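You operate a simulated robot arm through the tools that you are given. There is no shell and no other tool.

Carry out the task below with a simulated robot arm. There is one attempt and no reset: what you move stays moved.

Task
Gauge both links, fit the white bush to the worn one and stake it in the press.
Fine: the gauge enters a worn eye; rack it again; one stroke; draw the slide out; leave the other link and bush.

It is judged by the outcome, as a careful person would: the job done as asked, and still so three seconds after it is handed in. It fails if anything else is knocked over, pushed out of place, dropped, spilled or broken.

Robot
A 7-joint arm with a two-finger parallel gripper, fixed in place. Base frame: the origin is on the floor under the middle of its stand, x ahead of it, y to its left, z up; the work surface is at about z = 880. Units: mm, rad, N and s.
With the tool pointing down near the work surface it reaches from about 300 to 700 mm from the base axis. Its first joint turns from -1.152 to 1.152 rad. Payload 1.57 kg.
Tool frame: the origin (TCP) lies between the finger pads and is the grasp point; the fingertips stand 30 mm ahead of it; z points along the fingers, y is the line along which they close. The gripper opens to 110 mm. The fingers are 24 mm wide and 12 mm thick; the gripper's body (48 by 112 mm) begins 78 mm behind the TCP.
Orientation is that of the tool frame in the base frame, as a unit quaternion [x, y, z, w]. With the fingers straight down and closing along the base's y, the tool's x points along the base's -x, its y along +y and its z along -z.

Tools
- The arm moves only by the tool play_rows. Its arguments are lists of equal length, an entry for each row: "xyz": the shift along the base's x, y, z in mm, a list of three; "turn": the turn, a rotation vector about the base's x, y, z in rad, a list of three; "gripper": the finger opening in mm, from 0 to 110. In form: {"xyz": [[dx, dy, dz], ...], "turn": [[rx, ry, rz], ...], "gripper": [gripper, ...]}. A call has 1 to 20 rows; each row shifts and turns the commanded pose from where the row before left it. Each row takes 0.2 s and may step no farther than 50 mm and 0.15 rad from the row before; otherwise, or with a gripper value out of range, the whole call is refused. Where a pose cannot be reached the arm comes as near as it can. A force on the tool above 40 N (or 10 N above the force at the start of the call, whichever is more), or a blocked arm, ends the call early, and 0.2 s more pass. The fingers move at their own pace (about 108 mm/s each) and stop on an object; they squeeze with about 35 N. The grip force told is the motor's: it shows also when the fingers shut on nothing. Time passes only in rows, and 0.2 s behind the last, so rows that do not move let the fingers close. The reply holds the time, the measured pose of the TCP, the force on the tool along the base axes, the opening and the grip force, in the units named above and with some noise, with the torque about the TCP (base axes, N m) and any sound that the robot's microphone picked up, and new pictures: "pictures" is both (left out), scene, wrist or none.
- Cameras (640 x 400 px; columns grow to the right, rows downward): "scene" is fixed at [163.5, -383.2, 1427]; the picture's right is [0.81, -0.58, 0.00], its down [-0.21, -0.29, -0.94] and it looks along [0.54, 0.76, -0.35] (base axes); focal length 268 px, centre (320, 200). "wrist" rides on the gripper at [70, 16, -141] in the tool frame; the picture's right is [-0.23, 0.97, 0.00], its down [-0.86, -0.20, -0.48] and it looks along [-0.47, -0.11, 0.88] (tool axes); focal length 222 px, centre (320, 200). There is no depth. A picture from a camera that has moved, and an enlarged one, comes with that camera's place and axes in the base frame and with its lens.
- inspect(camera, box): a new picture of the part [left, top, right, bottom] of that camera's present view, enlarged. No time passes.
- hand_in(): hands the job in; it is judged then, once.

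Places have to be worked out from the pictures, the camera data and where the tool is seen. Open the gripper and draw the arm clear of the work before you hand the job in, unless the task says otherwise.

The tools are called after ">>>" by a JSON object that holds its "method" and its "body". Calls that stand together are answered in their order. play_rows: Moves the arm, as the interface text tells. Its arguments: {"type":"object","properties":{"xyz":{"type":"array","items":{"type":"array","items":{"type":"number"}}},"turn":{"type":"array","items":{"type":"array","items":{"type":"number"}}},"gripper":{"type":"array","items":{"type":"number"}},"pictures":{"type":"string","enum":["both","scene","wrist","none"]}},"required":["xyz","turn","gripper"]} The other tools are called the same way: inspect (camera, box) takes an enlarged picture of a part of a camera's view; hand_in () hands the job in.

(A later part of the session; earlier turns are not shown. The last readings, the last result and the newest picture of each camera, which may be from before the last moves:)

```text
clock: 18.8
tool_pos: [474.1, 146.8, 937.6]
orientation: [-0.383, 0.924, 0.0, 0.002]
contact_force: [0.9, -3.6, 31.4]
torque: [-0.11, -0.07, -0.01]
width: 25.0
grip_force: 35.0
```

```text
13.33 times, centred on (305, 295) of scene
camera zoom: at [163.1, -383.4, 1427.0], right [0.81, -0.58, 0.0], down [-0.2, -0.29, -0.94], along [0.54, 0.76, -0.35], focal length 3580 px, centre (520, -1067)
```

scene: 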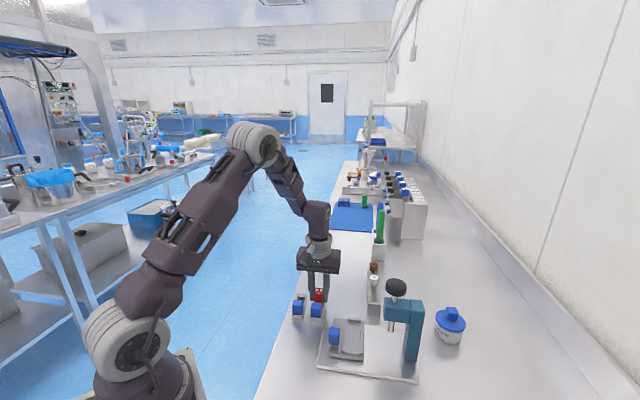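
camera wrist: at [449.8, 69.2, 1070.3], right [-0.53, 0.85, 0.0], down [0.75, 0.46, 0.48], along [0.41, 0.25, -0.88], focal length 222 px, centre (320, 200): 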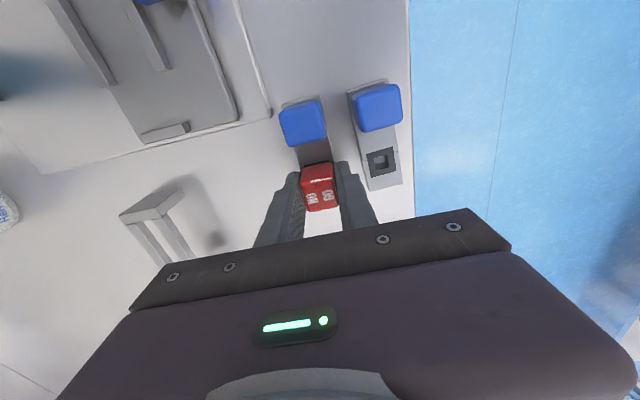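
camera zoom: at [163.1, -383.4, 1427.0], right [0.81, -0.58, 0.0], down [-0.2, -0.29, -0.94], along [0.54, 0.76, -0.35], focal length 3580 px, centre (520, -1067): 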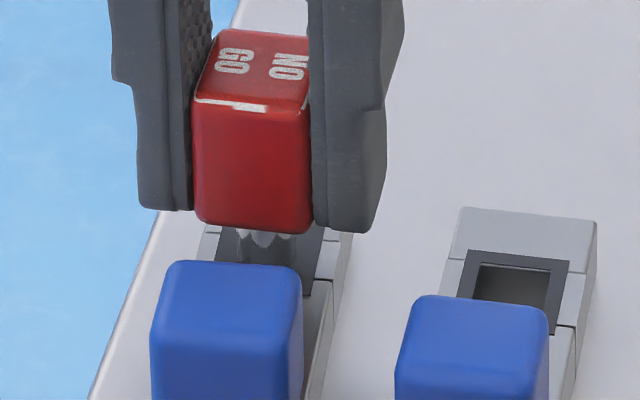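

Firm contact: 31 N nearly straight up with the tip at the link face, so the gauge does not enter the outer link's eye. That link is good and stays where it is. I'll lift off and carry the gauge back over its rack place.

>>> {"method": "play_rows", "body": {"xyz": [[0, 0, 3], [0, 0, 12], [0, 0, 25], [0, 0, 30], [31.4, -26, 15], [31.4, -26, 0], [31.4, -26, 0], [31.4, -26, 0], [31.6, -25.9, 0], [0, 0, 0], [0, 0, 0]], "turn": [[0, 0, 0], [0, 0, 0], [0, 0, 0], [0, 0, 0], [0, 0, 0], [0, 0, 0], [0, 0, 0], [0, 0, 0], [0, 0, 0], [0, 0, 0], [0, 0, 0]], "gripper": [15, 15, 15, 15, 15, 15, 15, 15, 15, 15, 15], "pictures": "both"}}

>>> {"method": "inspect", "body": {"camera": "scene", "box": [350, 250, 400, 315]}}

>>> {"method": "inspect", "body": {"camera": "scene", "box": [285, 280, 345, 330]}}

>>> {"method": "inspect", "body": {"camera": "wrist", "box": [270, 100, 380, 240]}}

```text
clock: 21.2
tool_pos: [632.3, 13.7, 1021.5]
orientation: [-0.382, 0.924, 0.0, -0.001]
contact_force: [1.2, -0.6, -1.1]
torque: [0.01, 0.03, -0.01]
width: 25.2
grip_force: 34.4
camera wrist: at [571.2, -24.2, 1162.5], right [-0.53, 0.85, 0.0], down [0.75, 0.46, 0.48], along [0.41, 0.25, -0.88], focal length 222 px, centre (320, 200)
```

scene: 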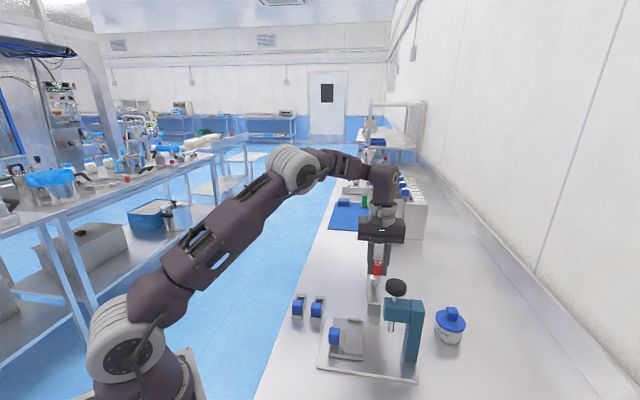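
wrist: 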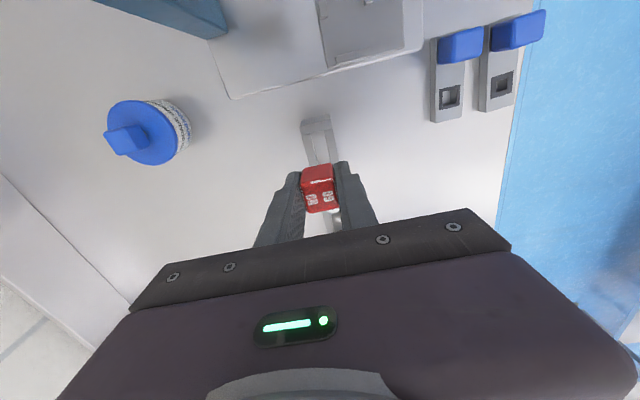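

```text
6.15 times, centred on (375, 282) of scene
camera zoom: at [163.5, -383.2, 1427.0], right [0.81, -0.58, 0.0], down [-0.21, -0.29, -0.94], along [0.54, 0.76, -0.35], focal length 1652 px, centre (-18, -308)
```

zoom: 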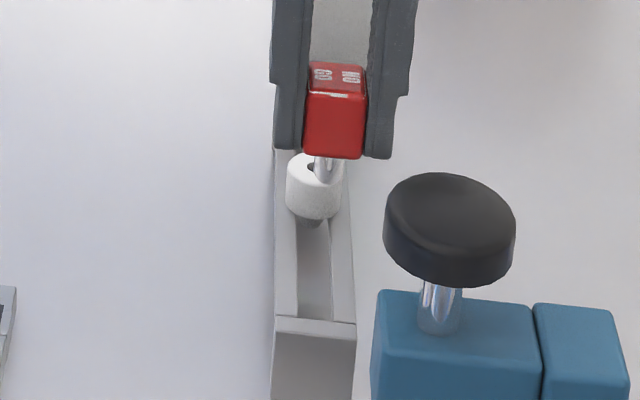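

```text
8.00 times, centred on (315, 305) of scene
camera zoom: at [163.5, -383.2, 1427.0], right [0.81, -0.58, 0.0], down [-0.21, -0.29, -0.94], along [0.54, 0.76, -0.35], focal length 2148 px, centre (360, -640)
```

zoom: 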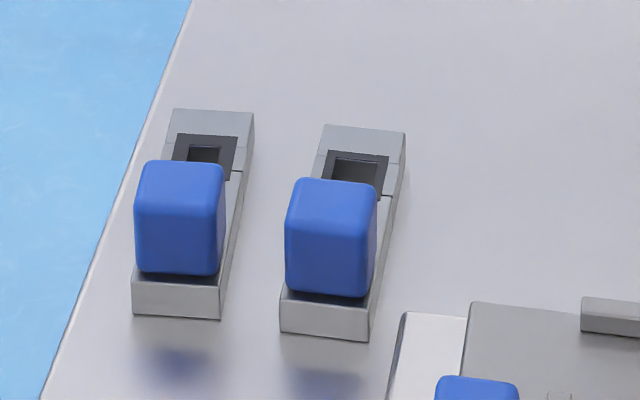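

```text
2.86 times, centred on (325, 170) of wrist
camera zoom: at [571.2, -24.2, 1162.5], right [-0.53, 0.85, 0.0], down [0.75, 0.46, 0.48], along [0.41, 0.25, -0.88], focal length 635 px, centre (306, 286)
```

zoom: 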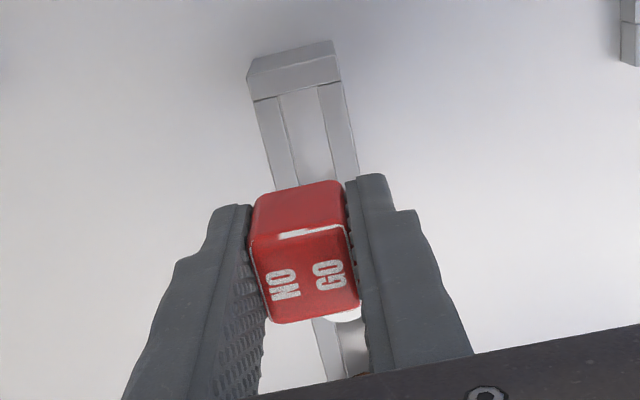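

Both links are still in place. I'll let the arm settle and check the plug's alignment with the rack groove more closely before lowering it.

>>> {"method": "play_rows", "body": {"xyz": [[0, 0, -12], [0, 0, -13], [0, 0, 0], [0, 0, 0]], "turn": [[0, 0, 0], [0, 0, 0], [0, 0, 0], [0, 0, 0]], "gripper": [15, 15, 15, 15], "pictures": "none"}}

>>> {"method": "inspect", "body": {"camera": "scene", "box": [360, 260, 390, 320]}}

>>> {"method": "inspect", "body": {"camera": "wrist", "box": [270, 100, 380, 240]}}

```text
clock: 22.2
tool_pos: [631.9, 16.0, 996.2]
orientation: [-0.383, 0.924, 0.001, 0.0]
contact_force: [0.1, 0.2, -0.4]
torque: [-0.02, 0.02, 0.0]
width: 24.9
grip_force: 35.2
```

```text
6.67 times, centred on (375, 290) of scene
camera zoom: at [163.5, -383.2, 1427.0], right [0.81, -0.58, 0.0], down [-0.21, -0.29, -0.94], along [0.54, 0.76, -0.35], focal length 1790 px, centre (-47, -400)
```

zoom: 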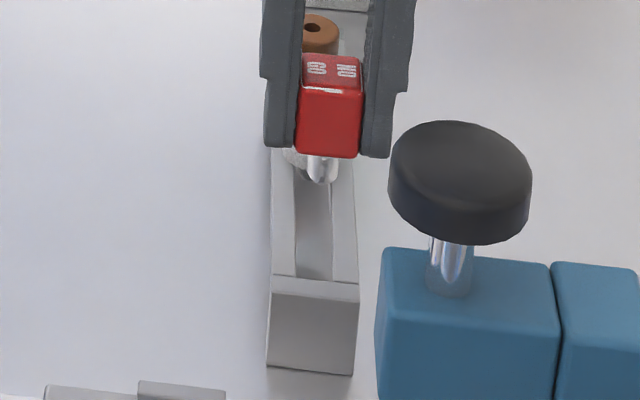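

```text
2.86 times, centred on (325, 170) of wrist
camera zoom: at [571.0, -23.3, 1137.1], right [-0.53, 0.85, 0.0], down [0.75, 0.46, 0.48], along [0.41, 0.25, -0.88], focal length 635 px, centre (306, 286)
```

zoom: 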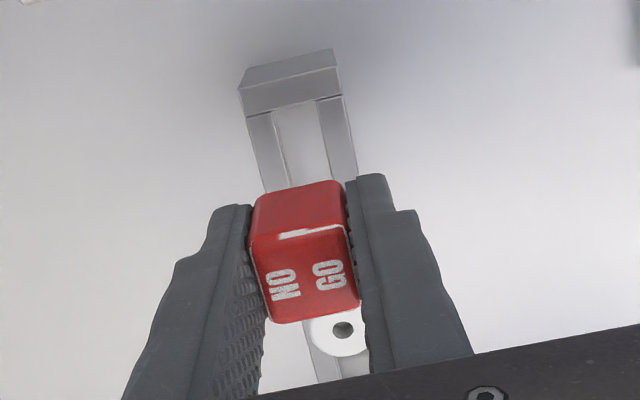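

The plug is about 0.8 mm left of its original seat line; the groove is about 14.4 mm wide for a 12.1 mm plug. I'll nudge +0.5 mm along e2 and lower in stages.

>>> {"method": "play_rows", "body": {"xyz": [[0.4, -0.4, -15], [0, 0, -13], [0, 0, -6], [0, 0, 0], [0, 0, 0]], "turn": [[0, 0, 0], [0, 0, 0], [0, 0, 0], [0, 0, 0], [0, 0, 0]], "gripper": [15, 15, 15, 15, 15], "pictures": "none"}}

>>> {"method": "inspect", "body": {"camera": "scene", "box": [360, 270, 390, 310]}}

```text
clock: 23.4
tool_pos: [632.8, 14.6, 962.9]
orientation: [-0.383, 0.924, 0.0, 0.0]
contact_force: [0.5, 0.7, -0.8]
torque: [0.01, 0.01, -0.02]
width: 25.0
grip_force: 34.9
```

```text
10.00 times, centred on (375, 290) of scene
camera zoom: at [163.5, -383.2, 1427.0], right [0.81, -0.58, 0.0], down [-0.21, -0.29, -0.94], along [0.54, 0.76, -0.35], focal length 2685 px, centre (-230, -700)
```

zoom: 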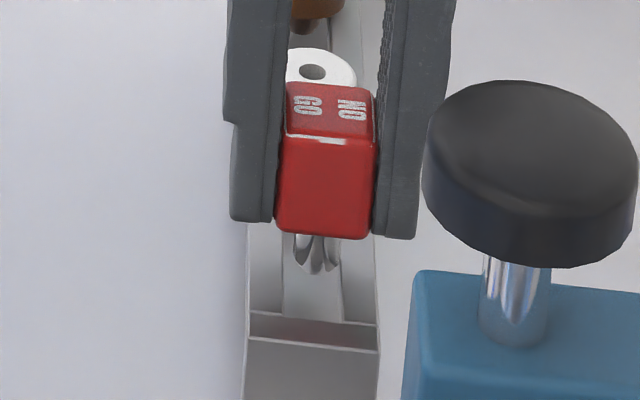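

I'll zoom in on the plug tip and groove edges for a finer lateral check.

>>> {"method": "inspect", "body": {"camera": "scene", "box": [367, 292, 387, 307]}}

```text
16.00 times, centred on (377, 300) of scene
camera zoom: at [163.5, -383.2, 1427.0], right [0.81, -0.58, 0.0], down [-0.21, -0.29, -0.94], along [0.54, 0.76, -0.35], focal length 4296 px, centre (-592, -1392)
```

zoom: 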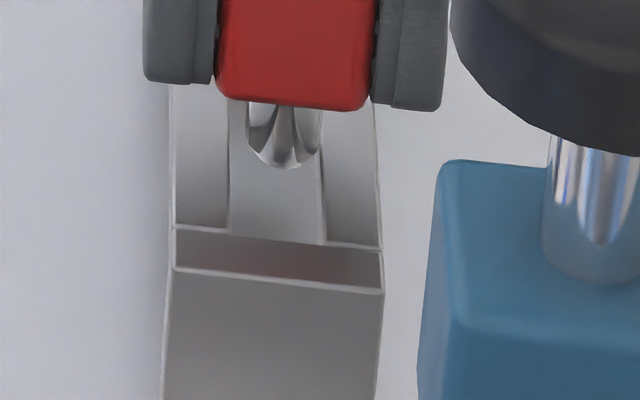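

The plug is about 1.3 mm to the right of the groove centre. I'll shift by (-0.9,+0.9) and check again.

>>> {"method": "play_rows", "body": {"xyz": [[-0.9, 0.9, 0], [0, 0, 0], [0, 0, 0]], "turn": [[0, 0, 0], [0, 0, 0], [0, 0, 0]], "gripper": [15, 15, 15], "pictures": "none"}}

>>> {"method": "inspect", "body": {"camera": "scene", "box": [367, 292, 387, 307]}}

```text
clock: 24.2
tool_pos: [632.2, 15.6, 963.7]
orientation: [-0.382, 0.924, 0.0, 0.0]
contact_force: [-0.3, -0.2, -0.4]
torque: [-0.02, 0.0, -0.02]
width: 25.2
grip_force: 34.9
```

```text
16.00 times, centred on (377, 300) of scene
camera zoom: at [163.5, -383.2, 1427.0], right [0.81, -0.58, 0.0], down [-0.21, -0.29, -0.94], along [0.54, 0.76, -0.35], focal length 4296 px, centre (-592, -1392)
```

zoom: 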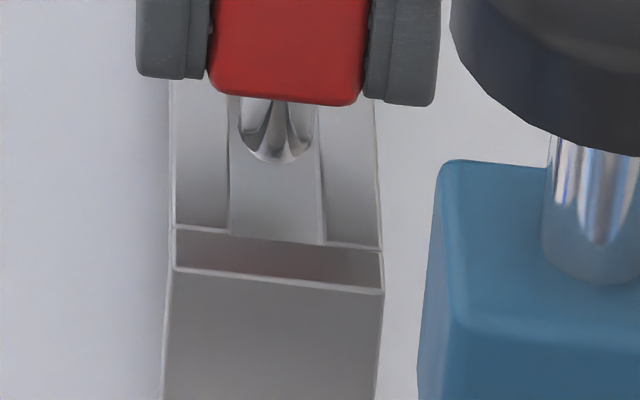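

The plug is now centred in the groove. I'll lower it in small steps to seat it.

>>> {"method": "play_rows", "body": {"xyz": [[0, 0, -3], [0, 0, -3], [0, 0, -3], [0, 0, -3], [0, 0, 0]], "turn": [[0, 0, 0], [0, 0, 0], [0, 0, 0], [0, 0, 0], [0, 0, 0]], "gripper": [15, 15, 15, 15, 15], "pictures": "none"}}

>>> {"method": "inspect", "body": {"camera": "scene", "box": [367, 285, 387, 310]}}

```text
clock: 25.4
tool_pos: [631.7, 15.4, 952.1]
orientation: [-0.383, 0.924, 0.0, 0.001]
contact_force: [0.7, 0.2, -1.0]
torque: [0.04, -0.02, 0.0]
width: 25.2
grip_force: 34.8
```

```text
16.00 times, centred on (377, 298) of scene
camera zoom: at [163.5, -383.2, 1427.0], right [0.81, -0.58, 0.0], down [-0.21, -0.29, -0.94], along [0.54, 0.76, -0.35], focal length 4296 px, centre (-592, -1360)
```

zoom: 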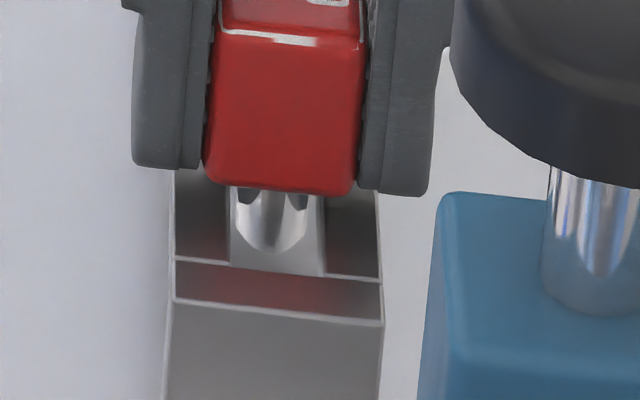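

Still no force, so I'll lower to the original seating height of 948 in 1 mm steps.

>>> {"method": "play_rows", "body": {"xyz": [[0.3, -0.3, -1], [0, 0, -1], [0, 0, -1], [0, 0, -1], [0, 0, 0]], "turn": [[0, 0, 0], [0, 0, 0], [0, 0, 0], [0, 0, 0], [0, 0, 0]], "gripper": [15, 15, 15, 15, 15], "pictures": "none"}}

>>> {"method": "inspect", "body": {"camera": "scene", "box": [362, 280, 392, 315]}}

```text
clock: 26.6
tool_pos: [631.2, 16.0, 948.4]
orientation: [-0.383, 0.924, -0.001, 0.0]
contact_force: [-0.5, -0.3, 1.1]
torque: [0.01, 0.03, 0.03]
width: 25.3
grip_force: 34.5
```

```text
11.43 times, centred on (377, 298) of scene
camera zoom: at [163.5, -383.2, 1427.0], right [0.81, -0.58, 0.0], down [-0.21, -0.29, -0.94], along [0.54, 0.76, -0.35], focal length 3069 px, centre (-331, -914)
```

zoom: 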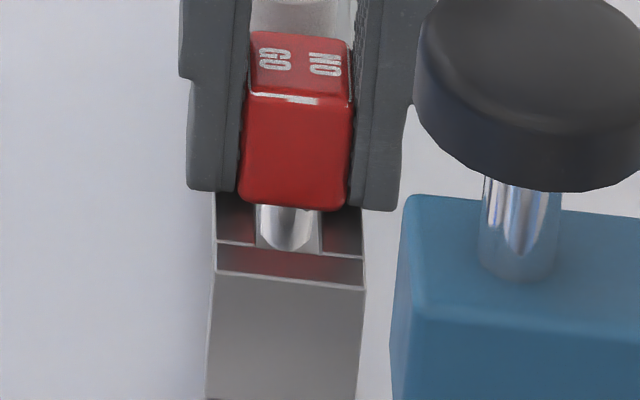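

The gauge looks seated as it was at the start, and the force has just begun to rise. I'll lower another 0.7 mm to confirm it's on the bottom before letting go.

>>> {"method": "play_rows", "body": {"xyz": [[0, 0, -0.7], [0, 0, 0], [0, 0, 0]], "turn": [[0, 0, 0], [0, 0, 0], [0, 0, 0]], "gripper": [15, 15, 15], "pictures": "none"}}

```text
clock: 27.4
tool_pos: [631.2, 15.1, 947.2]
orientation: [-0.382, 0.924, -0.001, 0.001]
contact_force: [-3.7, -3.5, 14.3]
torque: [0.0, 0.29, 0.13]
width: 25.2
grip_force: 35.1
```

It's on the bottom now (14 N). I'll relieve the load slightly and open the fingers wide enough to clear.

>>> {"method": "play_rows", "body": {"xyz": [[0, 0, 0.5], [0, 0, 0], [0, 0, 0], [0, 0, 0], [0, 0, 0]], "turn": [[0, 0, 0], [0, 0, 0], [0, 0, 0], [0, 0, 0], [0, 0, 0]], "gripper": [15, 30, 45, 60, 60], "pictures": "both"}}

>>> {"method": "inspect", "body": {"camera": "scene", "box": [355, 260, 405, 320]}}

```text
clock: 28.6
tool_pos: [630.9, 16.3, 947.9]
orientation: [-0.383, 0.924, 0.0, 0.001]
contact_force: [0.4, 0.5, 0.0]
torque: [-0.02, 0.04, 0.01]
width: 60.0
grip_force: 0.1
camera wrist: at [570.8, -22.3, 1088.8], right [-0.53, 0.85, 0.0], down [0.75, 0.46, 0.48], along [0.41, 0.25, -0.88], focal length 222 px, centre (320, 200)
```

scene: 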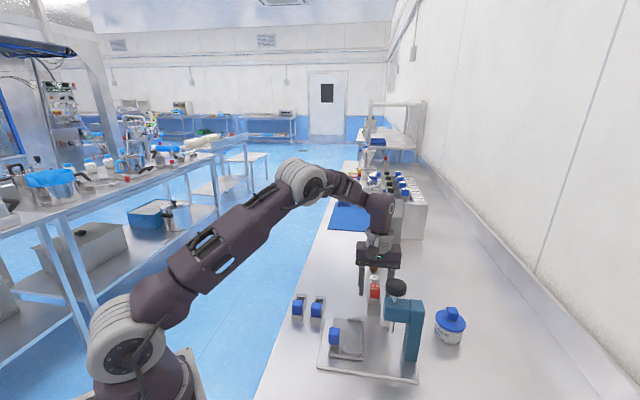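
wrist: 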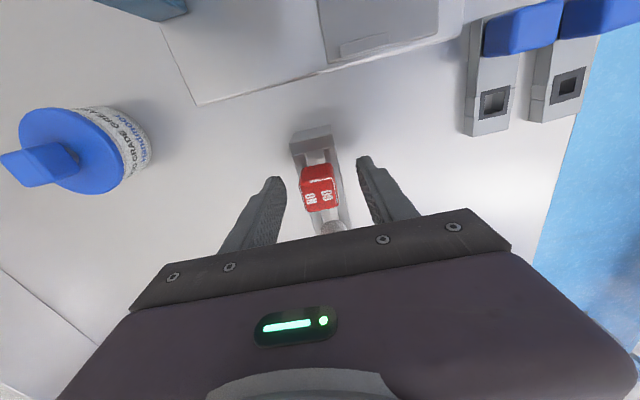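

```text
6.67 times, centred on (380, 290) of scene
camera zoom: at [163.5, -383.2, 1427.0], right [0.81, -0.58, 0.0], down [-0.21, -0.29, -0.94], along [0.54, 0.76, -0.35], focal length 1790 px, centre (-80, -400)
```

zoom: 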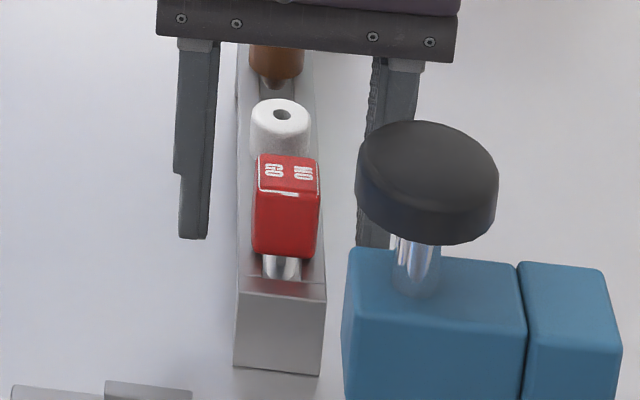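

The gauge is back in its rack place, matching the original picture. Now I'll rise, move over the worn (inner) link's handle, and turn the tool to yaw +135°. That way the link can be swung 180° so its eye lands under the ram line.

>>> {"method": "play_rows", "body": {"xyz": [[0, 0, 25], [0, 0, 35], [0, 0, 40], [-13, 4.7, 0], [-13, 4.7, 0], [-13, 4.7, 0], [-13, 4.7, 0], [-13, 4.7, 0], [-13, 4.7, 0], [-13, 4.7, 0], [-13, 4.7, 0], [-13, 4.7, 0], [-13, 4.7, 0], [-13, 4.7, 0], [-13, 4.7, 0], [0, 0, 0]], "turn": [[0, 0, 0], [0, 0, 0], [0, 0, 0], [0, 0, 0.1309], [0, 0, 0.1309], [0, 0, 0.1309], [0, 0, 0.1309], [0, 0, 0.1309], [0, 0, 0.1309], [0, 0, 0.1309], [0, 0, 0.1309], [0, 0, 0.1309], [0, 0, 0.1309], [0, 0, 0.1309], [0, 0, 0.1309], [0, 0, 0]], "gripper": [60, 60, 60, 60, 60, 60, 60, 60, 60, 60, 60, 60, 60, 60, 60, 60], "pictures": "both"}}

```text
clock: 32.0
tool_pos: [474.8, 70.9, 1049.7]
orientation: [0.924, -0.382, 0.001, 0.0]
contact_force: [-0.2, 0.2, 0.0]
torque: [-0.01, 0.01, -0.01]
width: 59.9
grip_force: 0.1
camera wrist: at [512.8, 10.9, 1189.5], right [-0.85, -0.53, 0.0], down [-0.46, 0.74, 0.48], along [-0.25, 0.41, -0.88], focal length 222 px, centre (320, 200)
```

scene: 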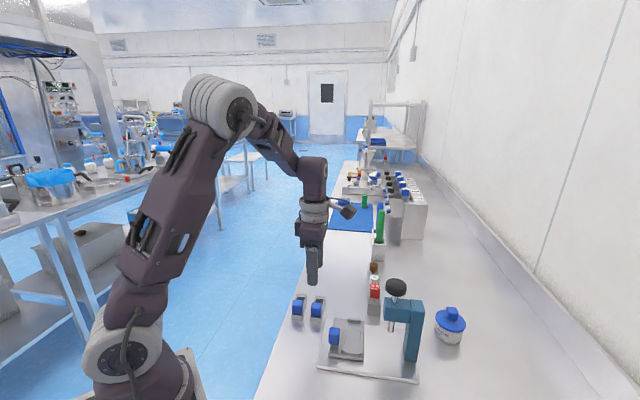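
wrist: 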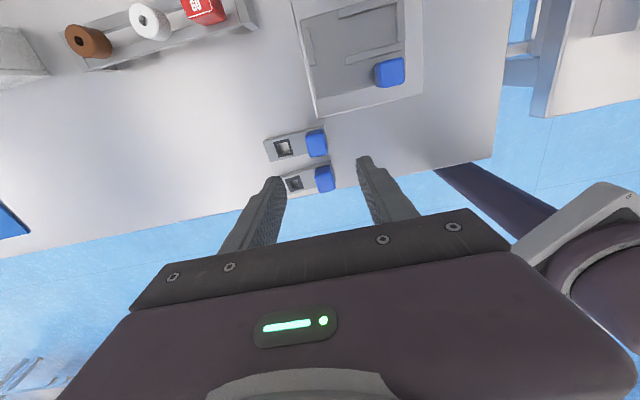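

Yaw 135° is reachable. I'll inspect the links and the slide nest from this side.

>>> {"method": "inspect", "body": {"camera": "wrist", "box": [250, 110, 360, 210]}}

>>> {"method": "inspect", "body": {"camera": "wrist", "box": [280, 0, 430, 125]}}

>>> {"method": "inspect", "body": {"camera": "wrist", "box": [40, 0, 280, 150]}}

```text
4.00 times, centred on (305, 160) of wrist
camera zoom: at [512.8, 10.9, 1189.5], right [-0.85, -0.53, 0.0], down [-0.46, 0.74, 0.48], along [-0.25, 0.41, -0.88], focal length 888 px, centre (380, 360)
```

zoom: 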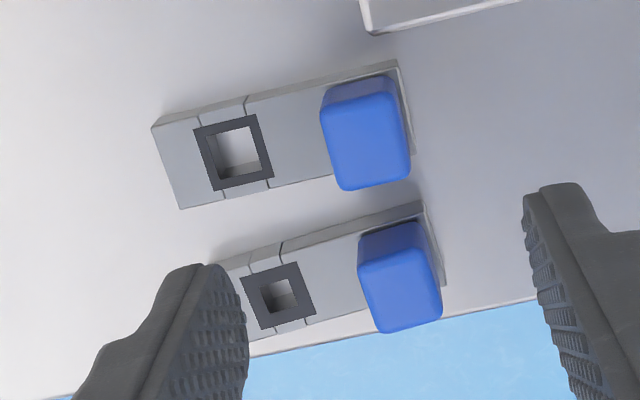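

```text
3.20 times, centred on (355, 62) of wrist
camera zoom: at [512.8, 10.9, 1189.5], right [-0.85, -0.53, 0.0], down [-0.46, 0.74, 0.48], along [-0.25, 0.41, -0.88], focal length 711 px, centre (208, 640)
```

zoom: 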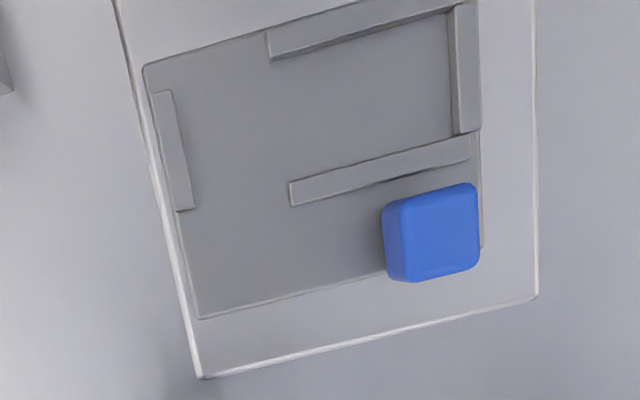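

```text
2.67 times, centred on (160, 75) of wrist
camera zoom: at [512.8, 10.9, 1189.5], right [-0.85, -0.53, 0.0], down [-0.46, 0.74, 0.48], along [-0.25, 0.41, -0.88], focal length 592 px, centre (747, 533)
```

zoom: 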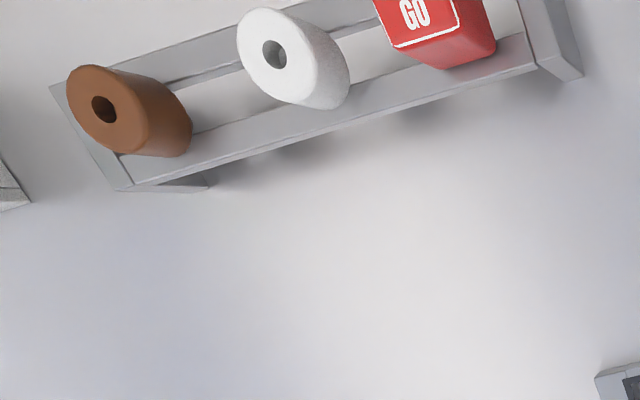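

From this side I refine the geometry:
- Handle of the worn link: centre about (477.5,73), top at about z 924.
- Nest pocket: about 34 × 88 mm, between e2 rails at about 58 and 92.

I'll lower over the handle in stages with the fingers 52 mm open.

>>> {"method": "play_rows", "body": {"xyz": [[2.5, 1.2, -30], [0, 0, -30], [0, 0, -15], [0, 0, 0]], "turn": [[0, 0, 0], [0, 0, 0], [0, 0, 0], [0, 0, 0]], "gripper": [52, 52, 52, 52], "pictures": "wrist"}}

>>> {"method": "inspect", "body": {"camera": "wrist", "box": [240, 90, 400, 220]}}

>>> {"method": "inspect", "body": {"camera": "scene", "box": [285, 270, 345, 330]}}

```text
clock: 33.0
tool_pos: [476.5, 74.3, 972.3]
orientation: [0.924, -0.383, 0.0, 0.0]
contact_force: [0.2, -0.9, 0.1]
torque: [0.05, -0.02, 0.03]
width: 52.1
grip_force: 0.0
camera wrist: at [514.6, 12.7, 1113.2], right [-0.85, -0.53, 0.0], down [-0.46, 0.75, 0.48], along [-0.25, 0.41, -0.88], focal length 222 px, centre (320, 200)
```

wrist: 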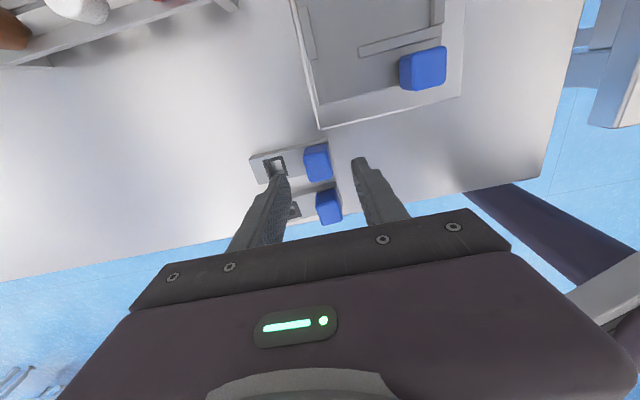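

```text
3.08 times, centred on (320, 155) of wrist
camera zoom: at [514.6, 12.7, 1113.2], right [-0.85, -0.53, 0.0], down [-0.46, 0.75, 0.48], along [-0.25, 0.41, -0.88], focal length 684 px, centre (320, 338)
```

zoom: 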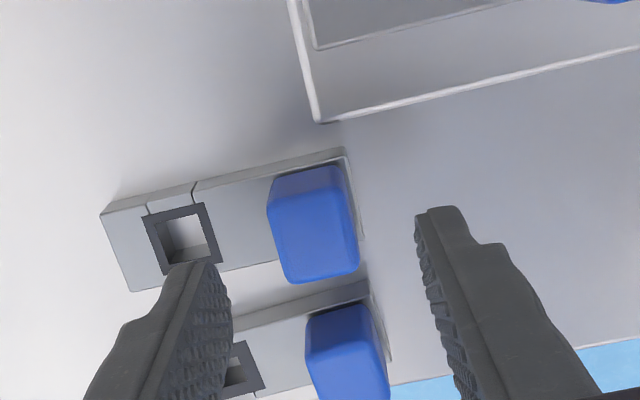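

```text
6.67 times, centred on (315, 300) of scene
camera zoom: at [163.5, -383.2, 1427.0], right [0.81, -0.58, 0.0], down [-0.21, -0.29, -0.94], along [0.54, 0.76, -0.35], focal length 1790 px, centre (353, -467)
```

zoom: 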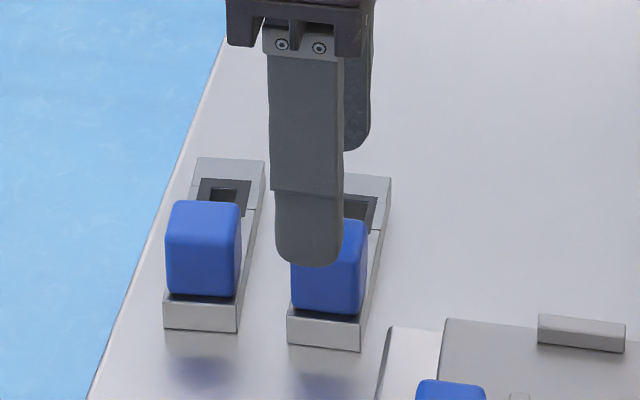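

The handle sits about 1.6 mm to the e2+ side of the finger line. I'll nudge over and go down to TCP z≈929.5, with the tips just above the link's top face, then close.

>>> {"method": "play_rows", "body": {"xyz": [[1, -1.2, -15], [0, 0, -15], [0, 0, -8], [0, 0, -5], [0, 0, 0]], "turn": [[0, 0, 0], [0, 0, 0], [0, 0, 0], [0, 0, 0], [0, 0, 0]], "gripper": [52, 52, 52, 52, 52], "pictures": "wrist"}}

>>> {"method": "inspect", "body": {"camera": "wrist", "box": [240, 90, 400, 220]}}

>>> {"method": "inspect", "body": {"camera": "scene", "box": [285, 270, 345, 330]}}

```text
clock: 34.2
tool_pos: [478.3, 71.3, 929.0]
orientation: [0.924, -0.382, 0.0, 0.0]
contact_force: [-0.1, -0.3, 0.3]
torque: [-0.02, -0.02, -0.04]
width: 52.2
grip_force: 0.0
camera wrist: at [515.9, 10.5, 1070.3], right [-0.85, -0.53, 0.0], down [-0.46, 0.75, 0.48], along [-0.25, 0.41, -0.88], focal length 222 px, centre (320, 200)
```

wrist: 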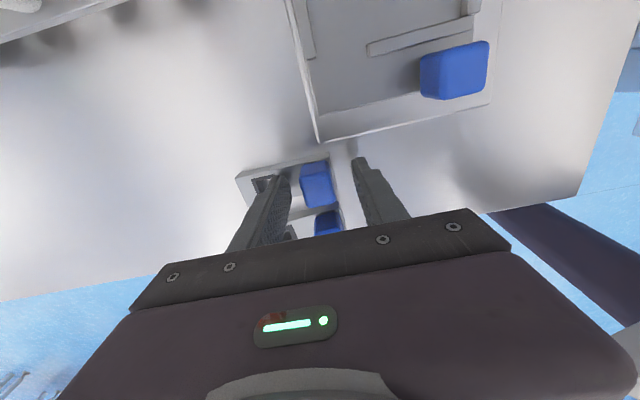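

```text
3.08 times, centred on (320, 155) of wrist
camera zoom: at [515.9, 10.5, 1070.3], right [-0.85, -0.53, 0.0], down [-0.46, 0.75, 0.48], along [-0.25, 0.41, -0.88], focal length 684 px, centre (320, 338)
```

zoom: 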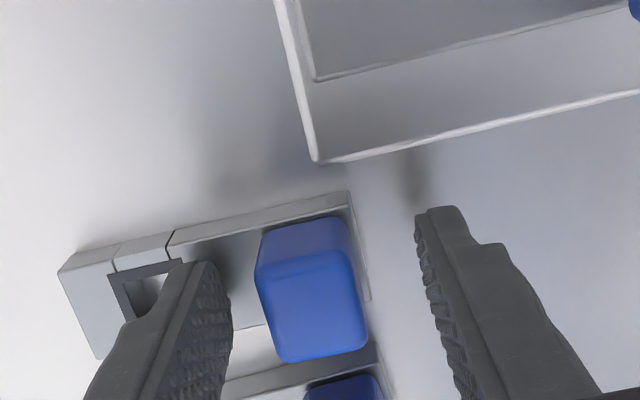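

```text
6.67 times, centred on (315, 300) of scene
camera zoom: at [163.5, -383.2, 1427.0], right [0.81, -0.58, 0.0], down [-0.21, -0.29, -0.94], along [0.54, 0.76, -0.35], focal length 1790 px, centre (353, -467)
```

zoom: 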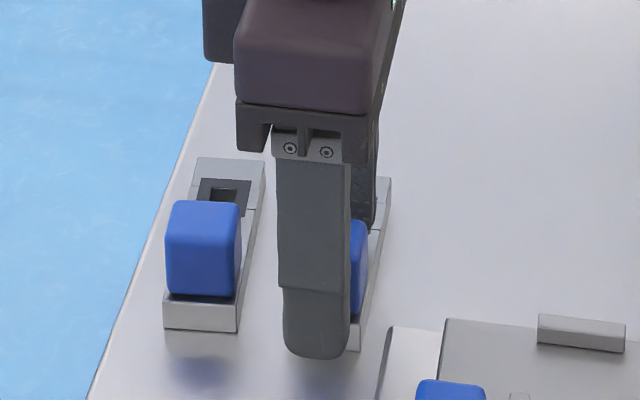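

The fingers straddle the handle, with the handle about 1.3 mm toward the far finger. I'll centre on it and close.

>>> {"method": "play_rows", "body": {"xyz": [[0.8, 0.8, 0], [0, 0, 0], [0, 0, 0], [0, 0, 0], [0, 0, 0]], "turn": [[0, 0, 0], [0, 0, 0], [0, 0, 0], [0, 0, 0], [0, 0, 0]], "gripper": [52, 35, 20, 15, 15], "pictures": "wrist"}}

>>> {"method": "inspect", "body": {"camera": "wrist", "box": [240, 90, 400, 220]}}

```text
clock: 35.4
tool_pos: [477.9, 73.6, 929.4]
orientation: [0.924, -0.383, 0.0, 0.0]
contact_force: [0.4, 0.1, 0.9]
torque: [0.01, 0.01, -0.01]
width: 23.5
grip_force: 35.4
camera wrist: at [517.1, 11.5, 1070.2], right [-0.85, -0.53, 0.0], down [-0.46, 0.75, 0.48], along [-0.25, 0.41, -0.88], focal length 222 px, centre (320, 200)
```

wrist: 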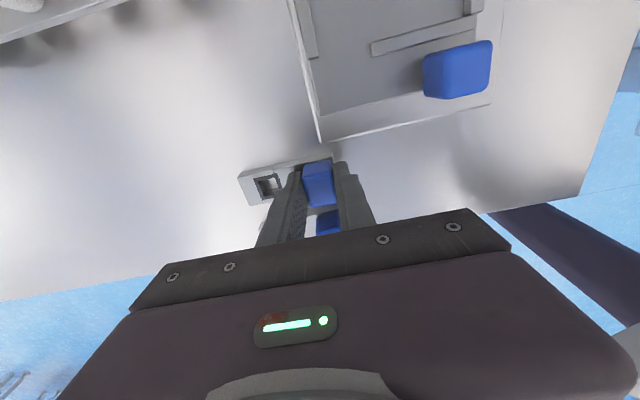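

```text
3.08 times, centred on (320, 155) of wrist
camera zoom: at [517.1, 11.5, 1070.2], right [-0.85, -0.53, 0.0], down [-0.46, 0.75, 0.48], along [-0.25, 0.41, -0.88], focal length 684 px, centre (320, 338)
```

zoom: 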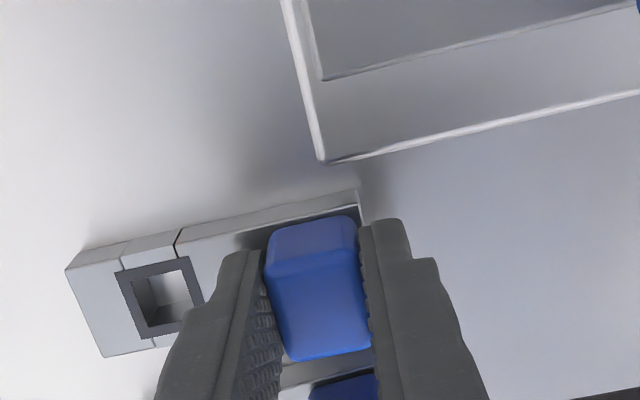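

The handle is gripped at 23.5 mm. I'll lift the worn link a little to check it stays level, then go to carrying height.

>>> {"method": "play_rows", "body": {"xyz": [[0, 0, 4], [0, 0, 10], [0, 0, 20], [0, 0, 30], [0, 0, 30], [0, 0, 0]], "turn": [[0, 0, 0], [0, 0, 0], [0, 0, 0], [0, 0, 0], [0, 0, 0], [0, 0, 0]], "gripper": [15, 15, 15, 15, 15, 15], "pictures": "both"}}

>>> {"method": "inspect", "body": {"camera": "scene", "box": [270, 230, 370, 330]}}

```text
clock: 36.8
tool_pos: [481.4, 74.1, 1024.3]
orientation: [0.924, -0.383, 0.0, 0.0]
contact_force: [-0.6, -0.4, -1.3]
torque: [-0.02, 0.02, 0.0]
width: 23.5
grip_force: 34.4
camera wrist: at [518.9, 12.9, 1164.6], right [-0.85, -0.53, 0.0], down [-0.46, 0.75, 0.48], along [-0.25, 0.41, -0.88], focal length 222 px, centre (320, 200)
```

scene: 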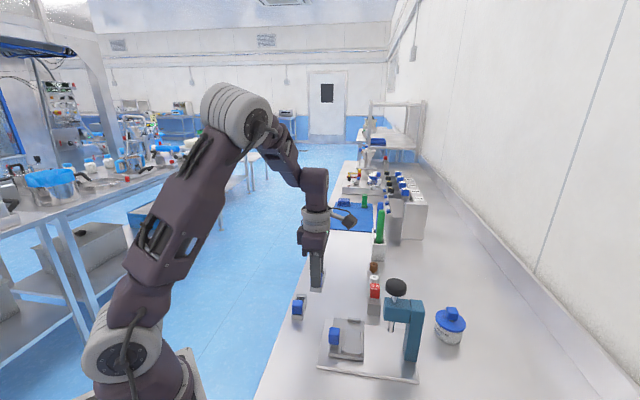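
wrist: 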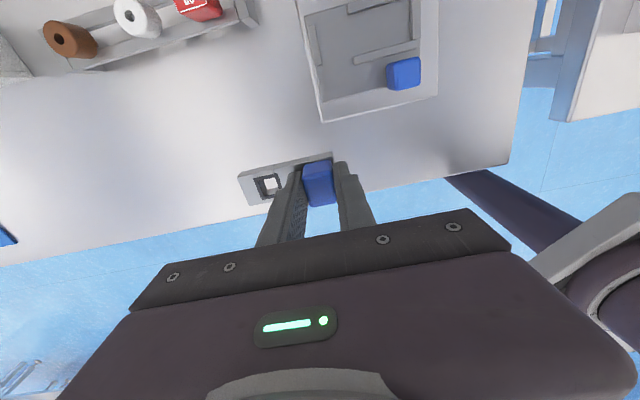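

```text
4.00 times, centred on (320, 280) of scene
camera zoom: at [163.5, -383.2, 1427.0], right [0.81, -0.58, 0.0], down [-0.21, -0.29, -0.94], along [0.54, 0.76, -0.35], focal length 1074 px, centre (320, -120)
```

zoom: 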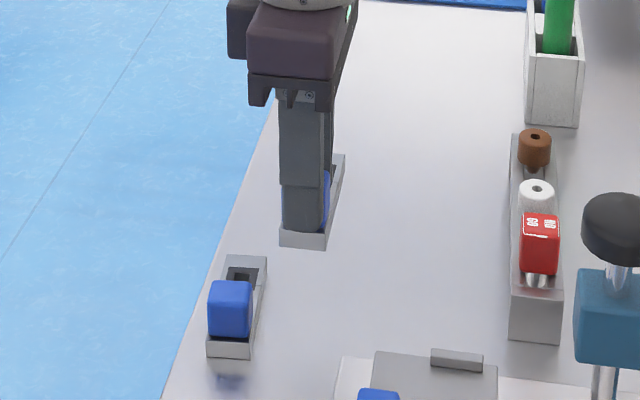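

The link is up and level. Raising a bit more, I'll swing the tool from yaw +135° toward -45° (back through 0°) in free space.

>>> {"method": "play_rows", "body": {"xyz": [[0, 0, 15], [0, 0, 15], [0, 0, 0], [0, 0, 0], [0, 0, 0], [0, 0, 0], [0, 0, 0], [0, 0, 0], [0, 0, 0], [0, 0, 0], [0, 0, 0], [0, 0, 0], [0, 0, 0], [0, 0, 0], [0, 0, 0], [0, 0, 0], [0, 0, 0], [0, 0, 0], [0, 0, 0], [0, 0, 0]], "turn": [[0, 0, -0.1309], [0, 0, -0.1309], [0, 0, -0.1309], [0, 0, -0.1309], [0, 0, -0.1309], [0, 0, -0.1309], [0, 0, -0.1309], [0, 0, -0.1309], [0, 0, -0.1309], [0, 0, -0.1309], [0, 0, -0.1309], [0, 0, -0.1309], [0, 0, -0.1309], [0, 0, -0.1309], [0, 0, -0.1309], [0, 0, -0.1309], [0, 0, -0.1309], [0, 0, -0.1309], [0, 0, -0.1309], [0, 0, -0.1309]], "gripper": [15, 15, 15, 15, 15, 15, 15, 15, 15, 15, 15, 15, 15, 15, 15, 15, 15, 15, 15, 15], "pictures": "scene"}}

```text
clock: 41.0
tool_pos: [480.5, 72.8, 1053.5]
orientation: [0.132, 0.991, 0.0, 0.0]
contact_force: [-0.2, -0.7, -1.5]
torque: [0.04, -0.03, 0.01]
width: 23.3
grip_force: 35.1
```

scene: 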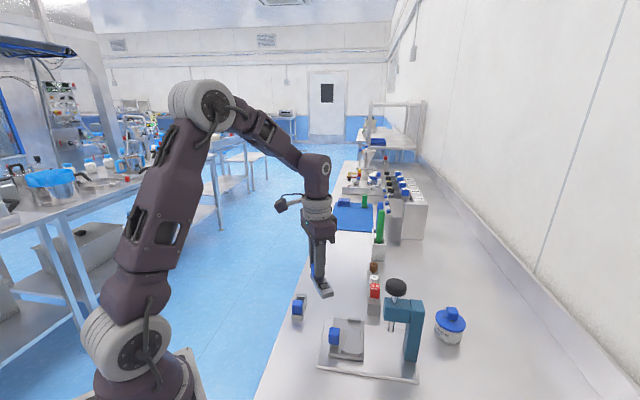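

The tool is at yaw -15°. I'll finish the turn to -45° while moving above the nest at about (524.6,-20.8).

>>> {"method": "play_rows", "body": {"xyz": [[11.3, -23.6, 0], [11.3, -23.6, 0], [11.3, -23.6, 0], [11.4, -23.5, 0], [0, 0, -20], [0, 0, -20], [0, 0, 0]], "turn": [[0, 0, -0.1309], [0, 0, -0.1309], [0, 0, -0.1309], [0, 0, -0.1309], [0, 0, 0], [0, 0, 0], [0, 0, 0]], "gripper": [15, 15, 15, 15, 15, 15, 15], "pictures": "both"}}

>>> {"method": "inspect", "body": {"camera": "wrist", "box": [180, 60, 400, 220]}}

>>> {"method": "inspect", "body": {"camera": "scene", "box": [310, 260, 430, 390]}}

```text
clock: 42.6
tool_pos: [525.2, -22.7, 1014.8]
orientation: [0.383, 0.924, 0.001, 0.0]
contact_force: [0.5, 0.4, -1.5]
torque: [0.02, -0.04, -0.01]
width: 23.2
grip_force: 35.2
camera wrist: at [487.8, 36.8, 1155.1], right [0.85, 0.53, 0.0], down [0.46, -0.75, 0.48], along [0.25, -0.41, -0.88], focal length 222 px, centre (320, 200)
```

scene: 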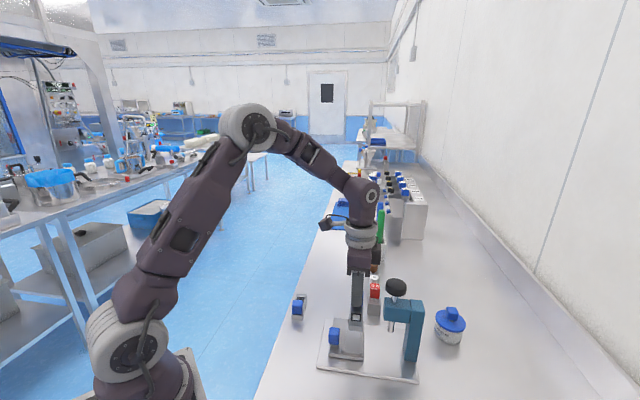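
wrist: 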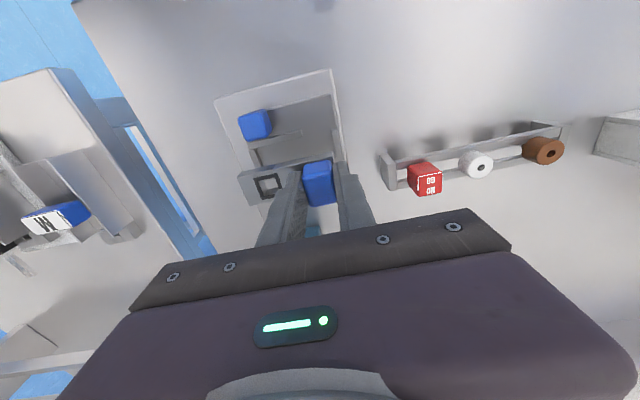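

```text
2.50 times, centred on (290, 140) of wrist
camera zoom: at [487.8, 36.8, 1155.1], right [0.85, 0.53, 0.0], down [0.46, -0.75, 0.48], along [0.25, -0.41, -0.88], focal length 555 px, centre (395, 350)
```

zoom: 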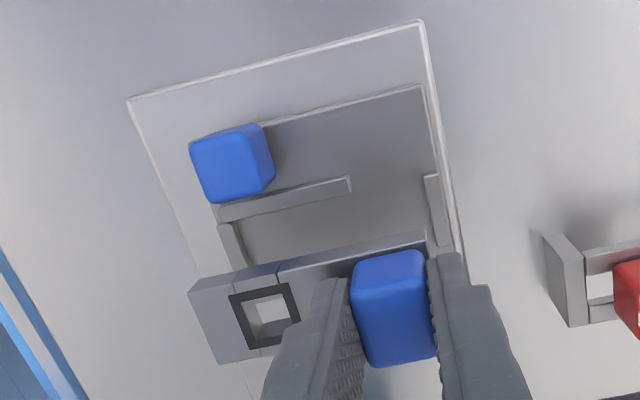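

```text
3.08 times, centred on (370, 325) of scene
camera zoom: at [163.5, -383.2, 1427.0], right [0.81, -0.58, 0.0], down [-0.21, -0.29, -0.94], along [0.54, 0.76, -0.35], focal length 826 px, centre (166, -185)
```

zoom: 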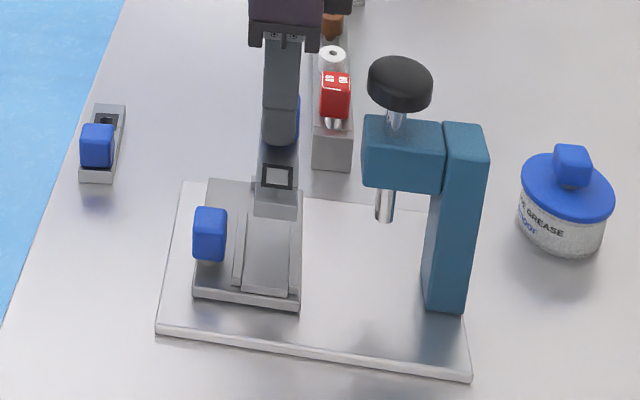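

The link is over the nest with its eye on the ram side. By both views it's about 2.6 mm too far toward e2+, with e1 close to right. I'll correct by (-1.5,+2.1) and lower to just above the rails.

>>> {"method": "play_rows", "body": {"xyz": [[-1.5, 2.1, -15], [0, 0, -15], [0, 0, -13], [0, 0, 0], [0, 0, 0]], "turn": [[0, 0, 0], [0, 0, 0], [0, 0, 0], [0, 0, 0], [0, 0, 0]], "gripper": [15, 15, 15, 15, 15], "pictures": "wrist"}}

>>> {"method": "inspect", "body": {"camera": "wrist", "box": [210, 60, 370, 220]}}

>>> {"method": "inspect", "body": {"camera": "scene", "box": [320, 295, 390, 365]}}

```text
clock: 43.8
tool_pos: [522.9, -19.2, 970.2]
orientation: [0.383, 0.924, 0.0, 0.0]
contact_force: [-0.1, 0.9, -2.3]
torque: [0.03, -0.03, -0.02]
width: 23.5
grip_force: 35.4
camera wrist: at [485.5, 40.6, 1111.1], right [0.85, 0.53, 0.0], down [0.46, -0.75, 0.48], along [0.25, -0.41, -0.88], focal length 222 px, centre (320, 200)
```

wrist: 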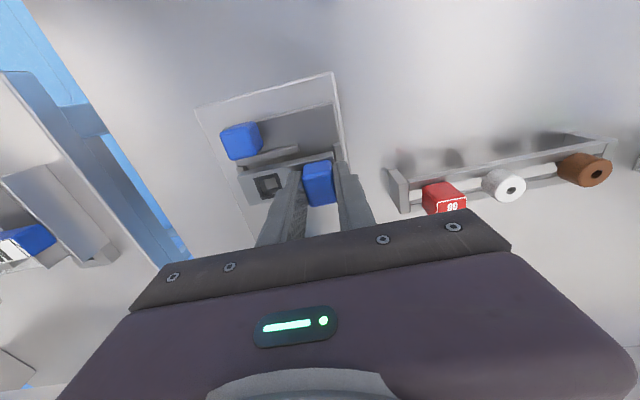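

```text
2.50 times, centred on (290, 140) of wrist
camera zoom: at [485.5, 40.6, 1111.1], right [0.85, 0.53, 0.0], down [0.46, -0.75, 0.48], along [0.25, -0.41, -0.88], focal length 555 px, centre (395, 350)
```

zoom: 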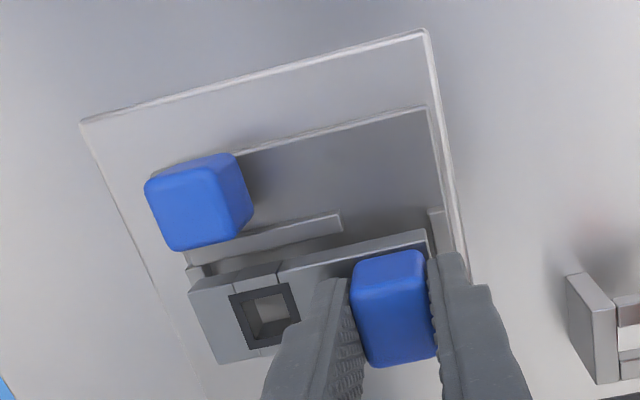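

```text
5.71 times, centred on (355, 330) of scene
camera zoom: at [163.5, -383.2, 1427.0], right [0.81, -0.58, 0.0], down [-0.21, -0.29, -0.94], along [0.54, 0.76, -0.35], focal length 1534 px, centre (120, -543)
```

zoom: 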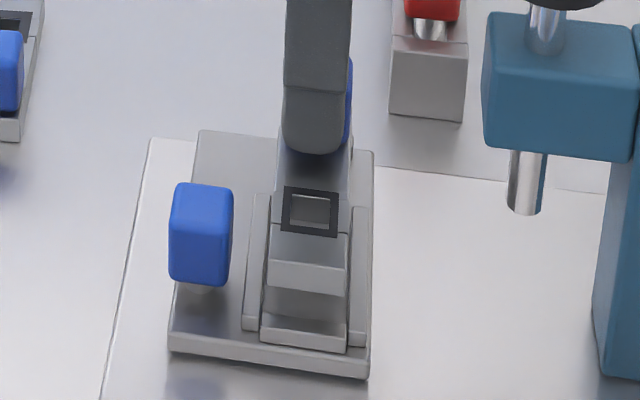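

The link's eye is at about (e1 -73.8, e2 73.8); the nest wants about (-74.7, 75.2). I'll shift by (+0.5,-1.2) and lower to just at the rail tops, then look again.

>>> {"method": "play_rows", "body": {"xyz": [[0.5, -1.2, -3], [0, 0, -3], [0, 0, 0], [0, 0, 0]], "turn": [[0, 0, 0], [0, 0, 0], [0, 0, 0], [0, 0, 0]], "gripper": [15, 15, 15, 15], "pictures": "none"}}

>>> {"method": "inspect", "body": {"camera": "wrist", "box": [210, 100, 370, 220]}}

>>> {"method": "inspect", "body": {"camera": "scene", "box": [325, 305, 385, 365]}}

```text
clock: 44.8
tool_pos: [524.6, -20.2, 965.6]
orientation: [0.382, 0.924, 0.0, 0.0]
contact_force: [0.1, -0.1, -2.3]
torque: [0.01, 0.01, 0.04]
width: 23.2
grip_force: 34.9
```

```text
3.33 times, centred on (290, 160) of wrist
camera zoom: at [486.8, 39.8, 1105.4], right [0.85, 0.53, 0.0], down [0.46, -0.75, 0.48], along [0.25, -0.41, -0.88], focal length 740 px, centre (420, 333)
```

zoom: 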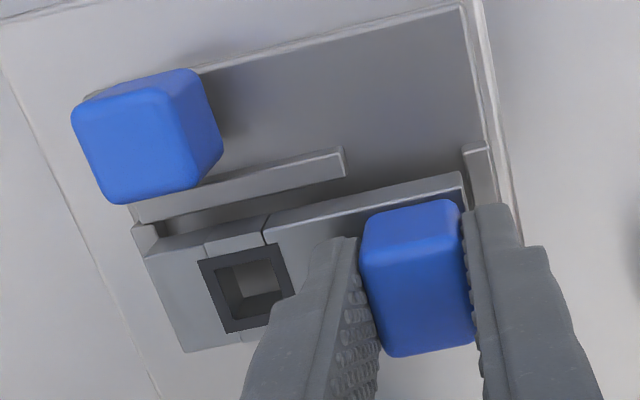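

```text
6.67 times, centred on (355, 335) of scene
camera zoom: at [163.5, -383.2, 1427.0], right [0.81, -0.58, 0.0], down [-0.21, -0.29, -0.94], along [0.54, 0.76, -0.35], focal length 1790 px, centre (87, -700)
```

zoom: 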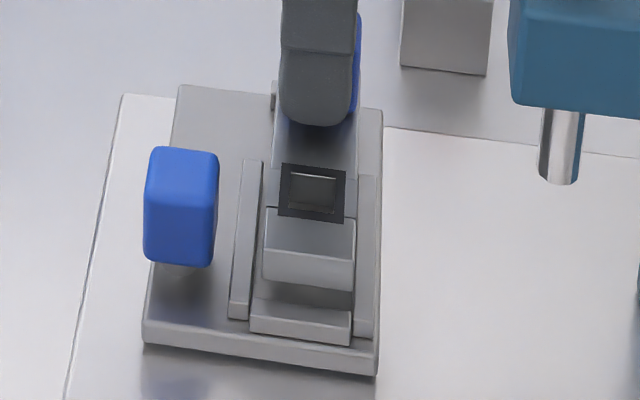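

I'll zoom in tightly on the eye end of the link against the rails to measure the remaining lateral offset.

>>> {"method": "inspect", "body": {"camera": "scene", "box": [342, 325, 382, 365]}}

```text
10.00 times, centred on (362, 345) of scene
camera zoom: at [163.5, -383.2, 1427.0], right [0.81, -0.58, 0.0], down [-0.21, -0.29, -0.94], along [0.54, 0.76, -0.35], focal length 2685 px, centre (-100, -1250)
```

zoom: 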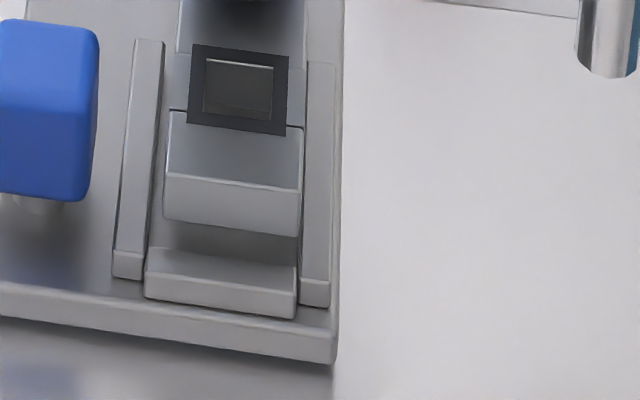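

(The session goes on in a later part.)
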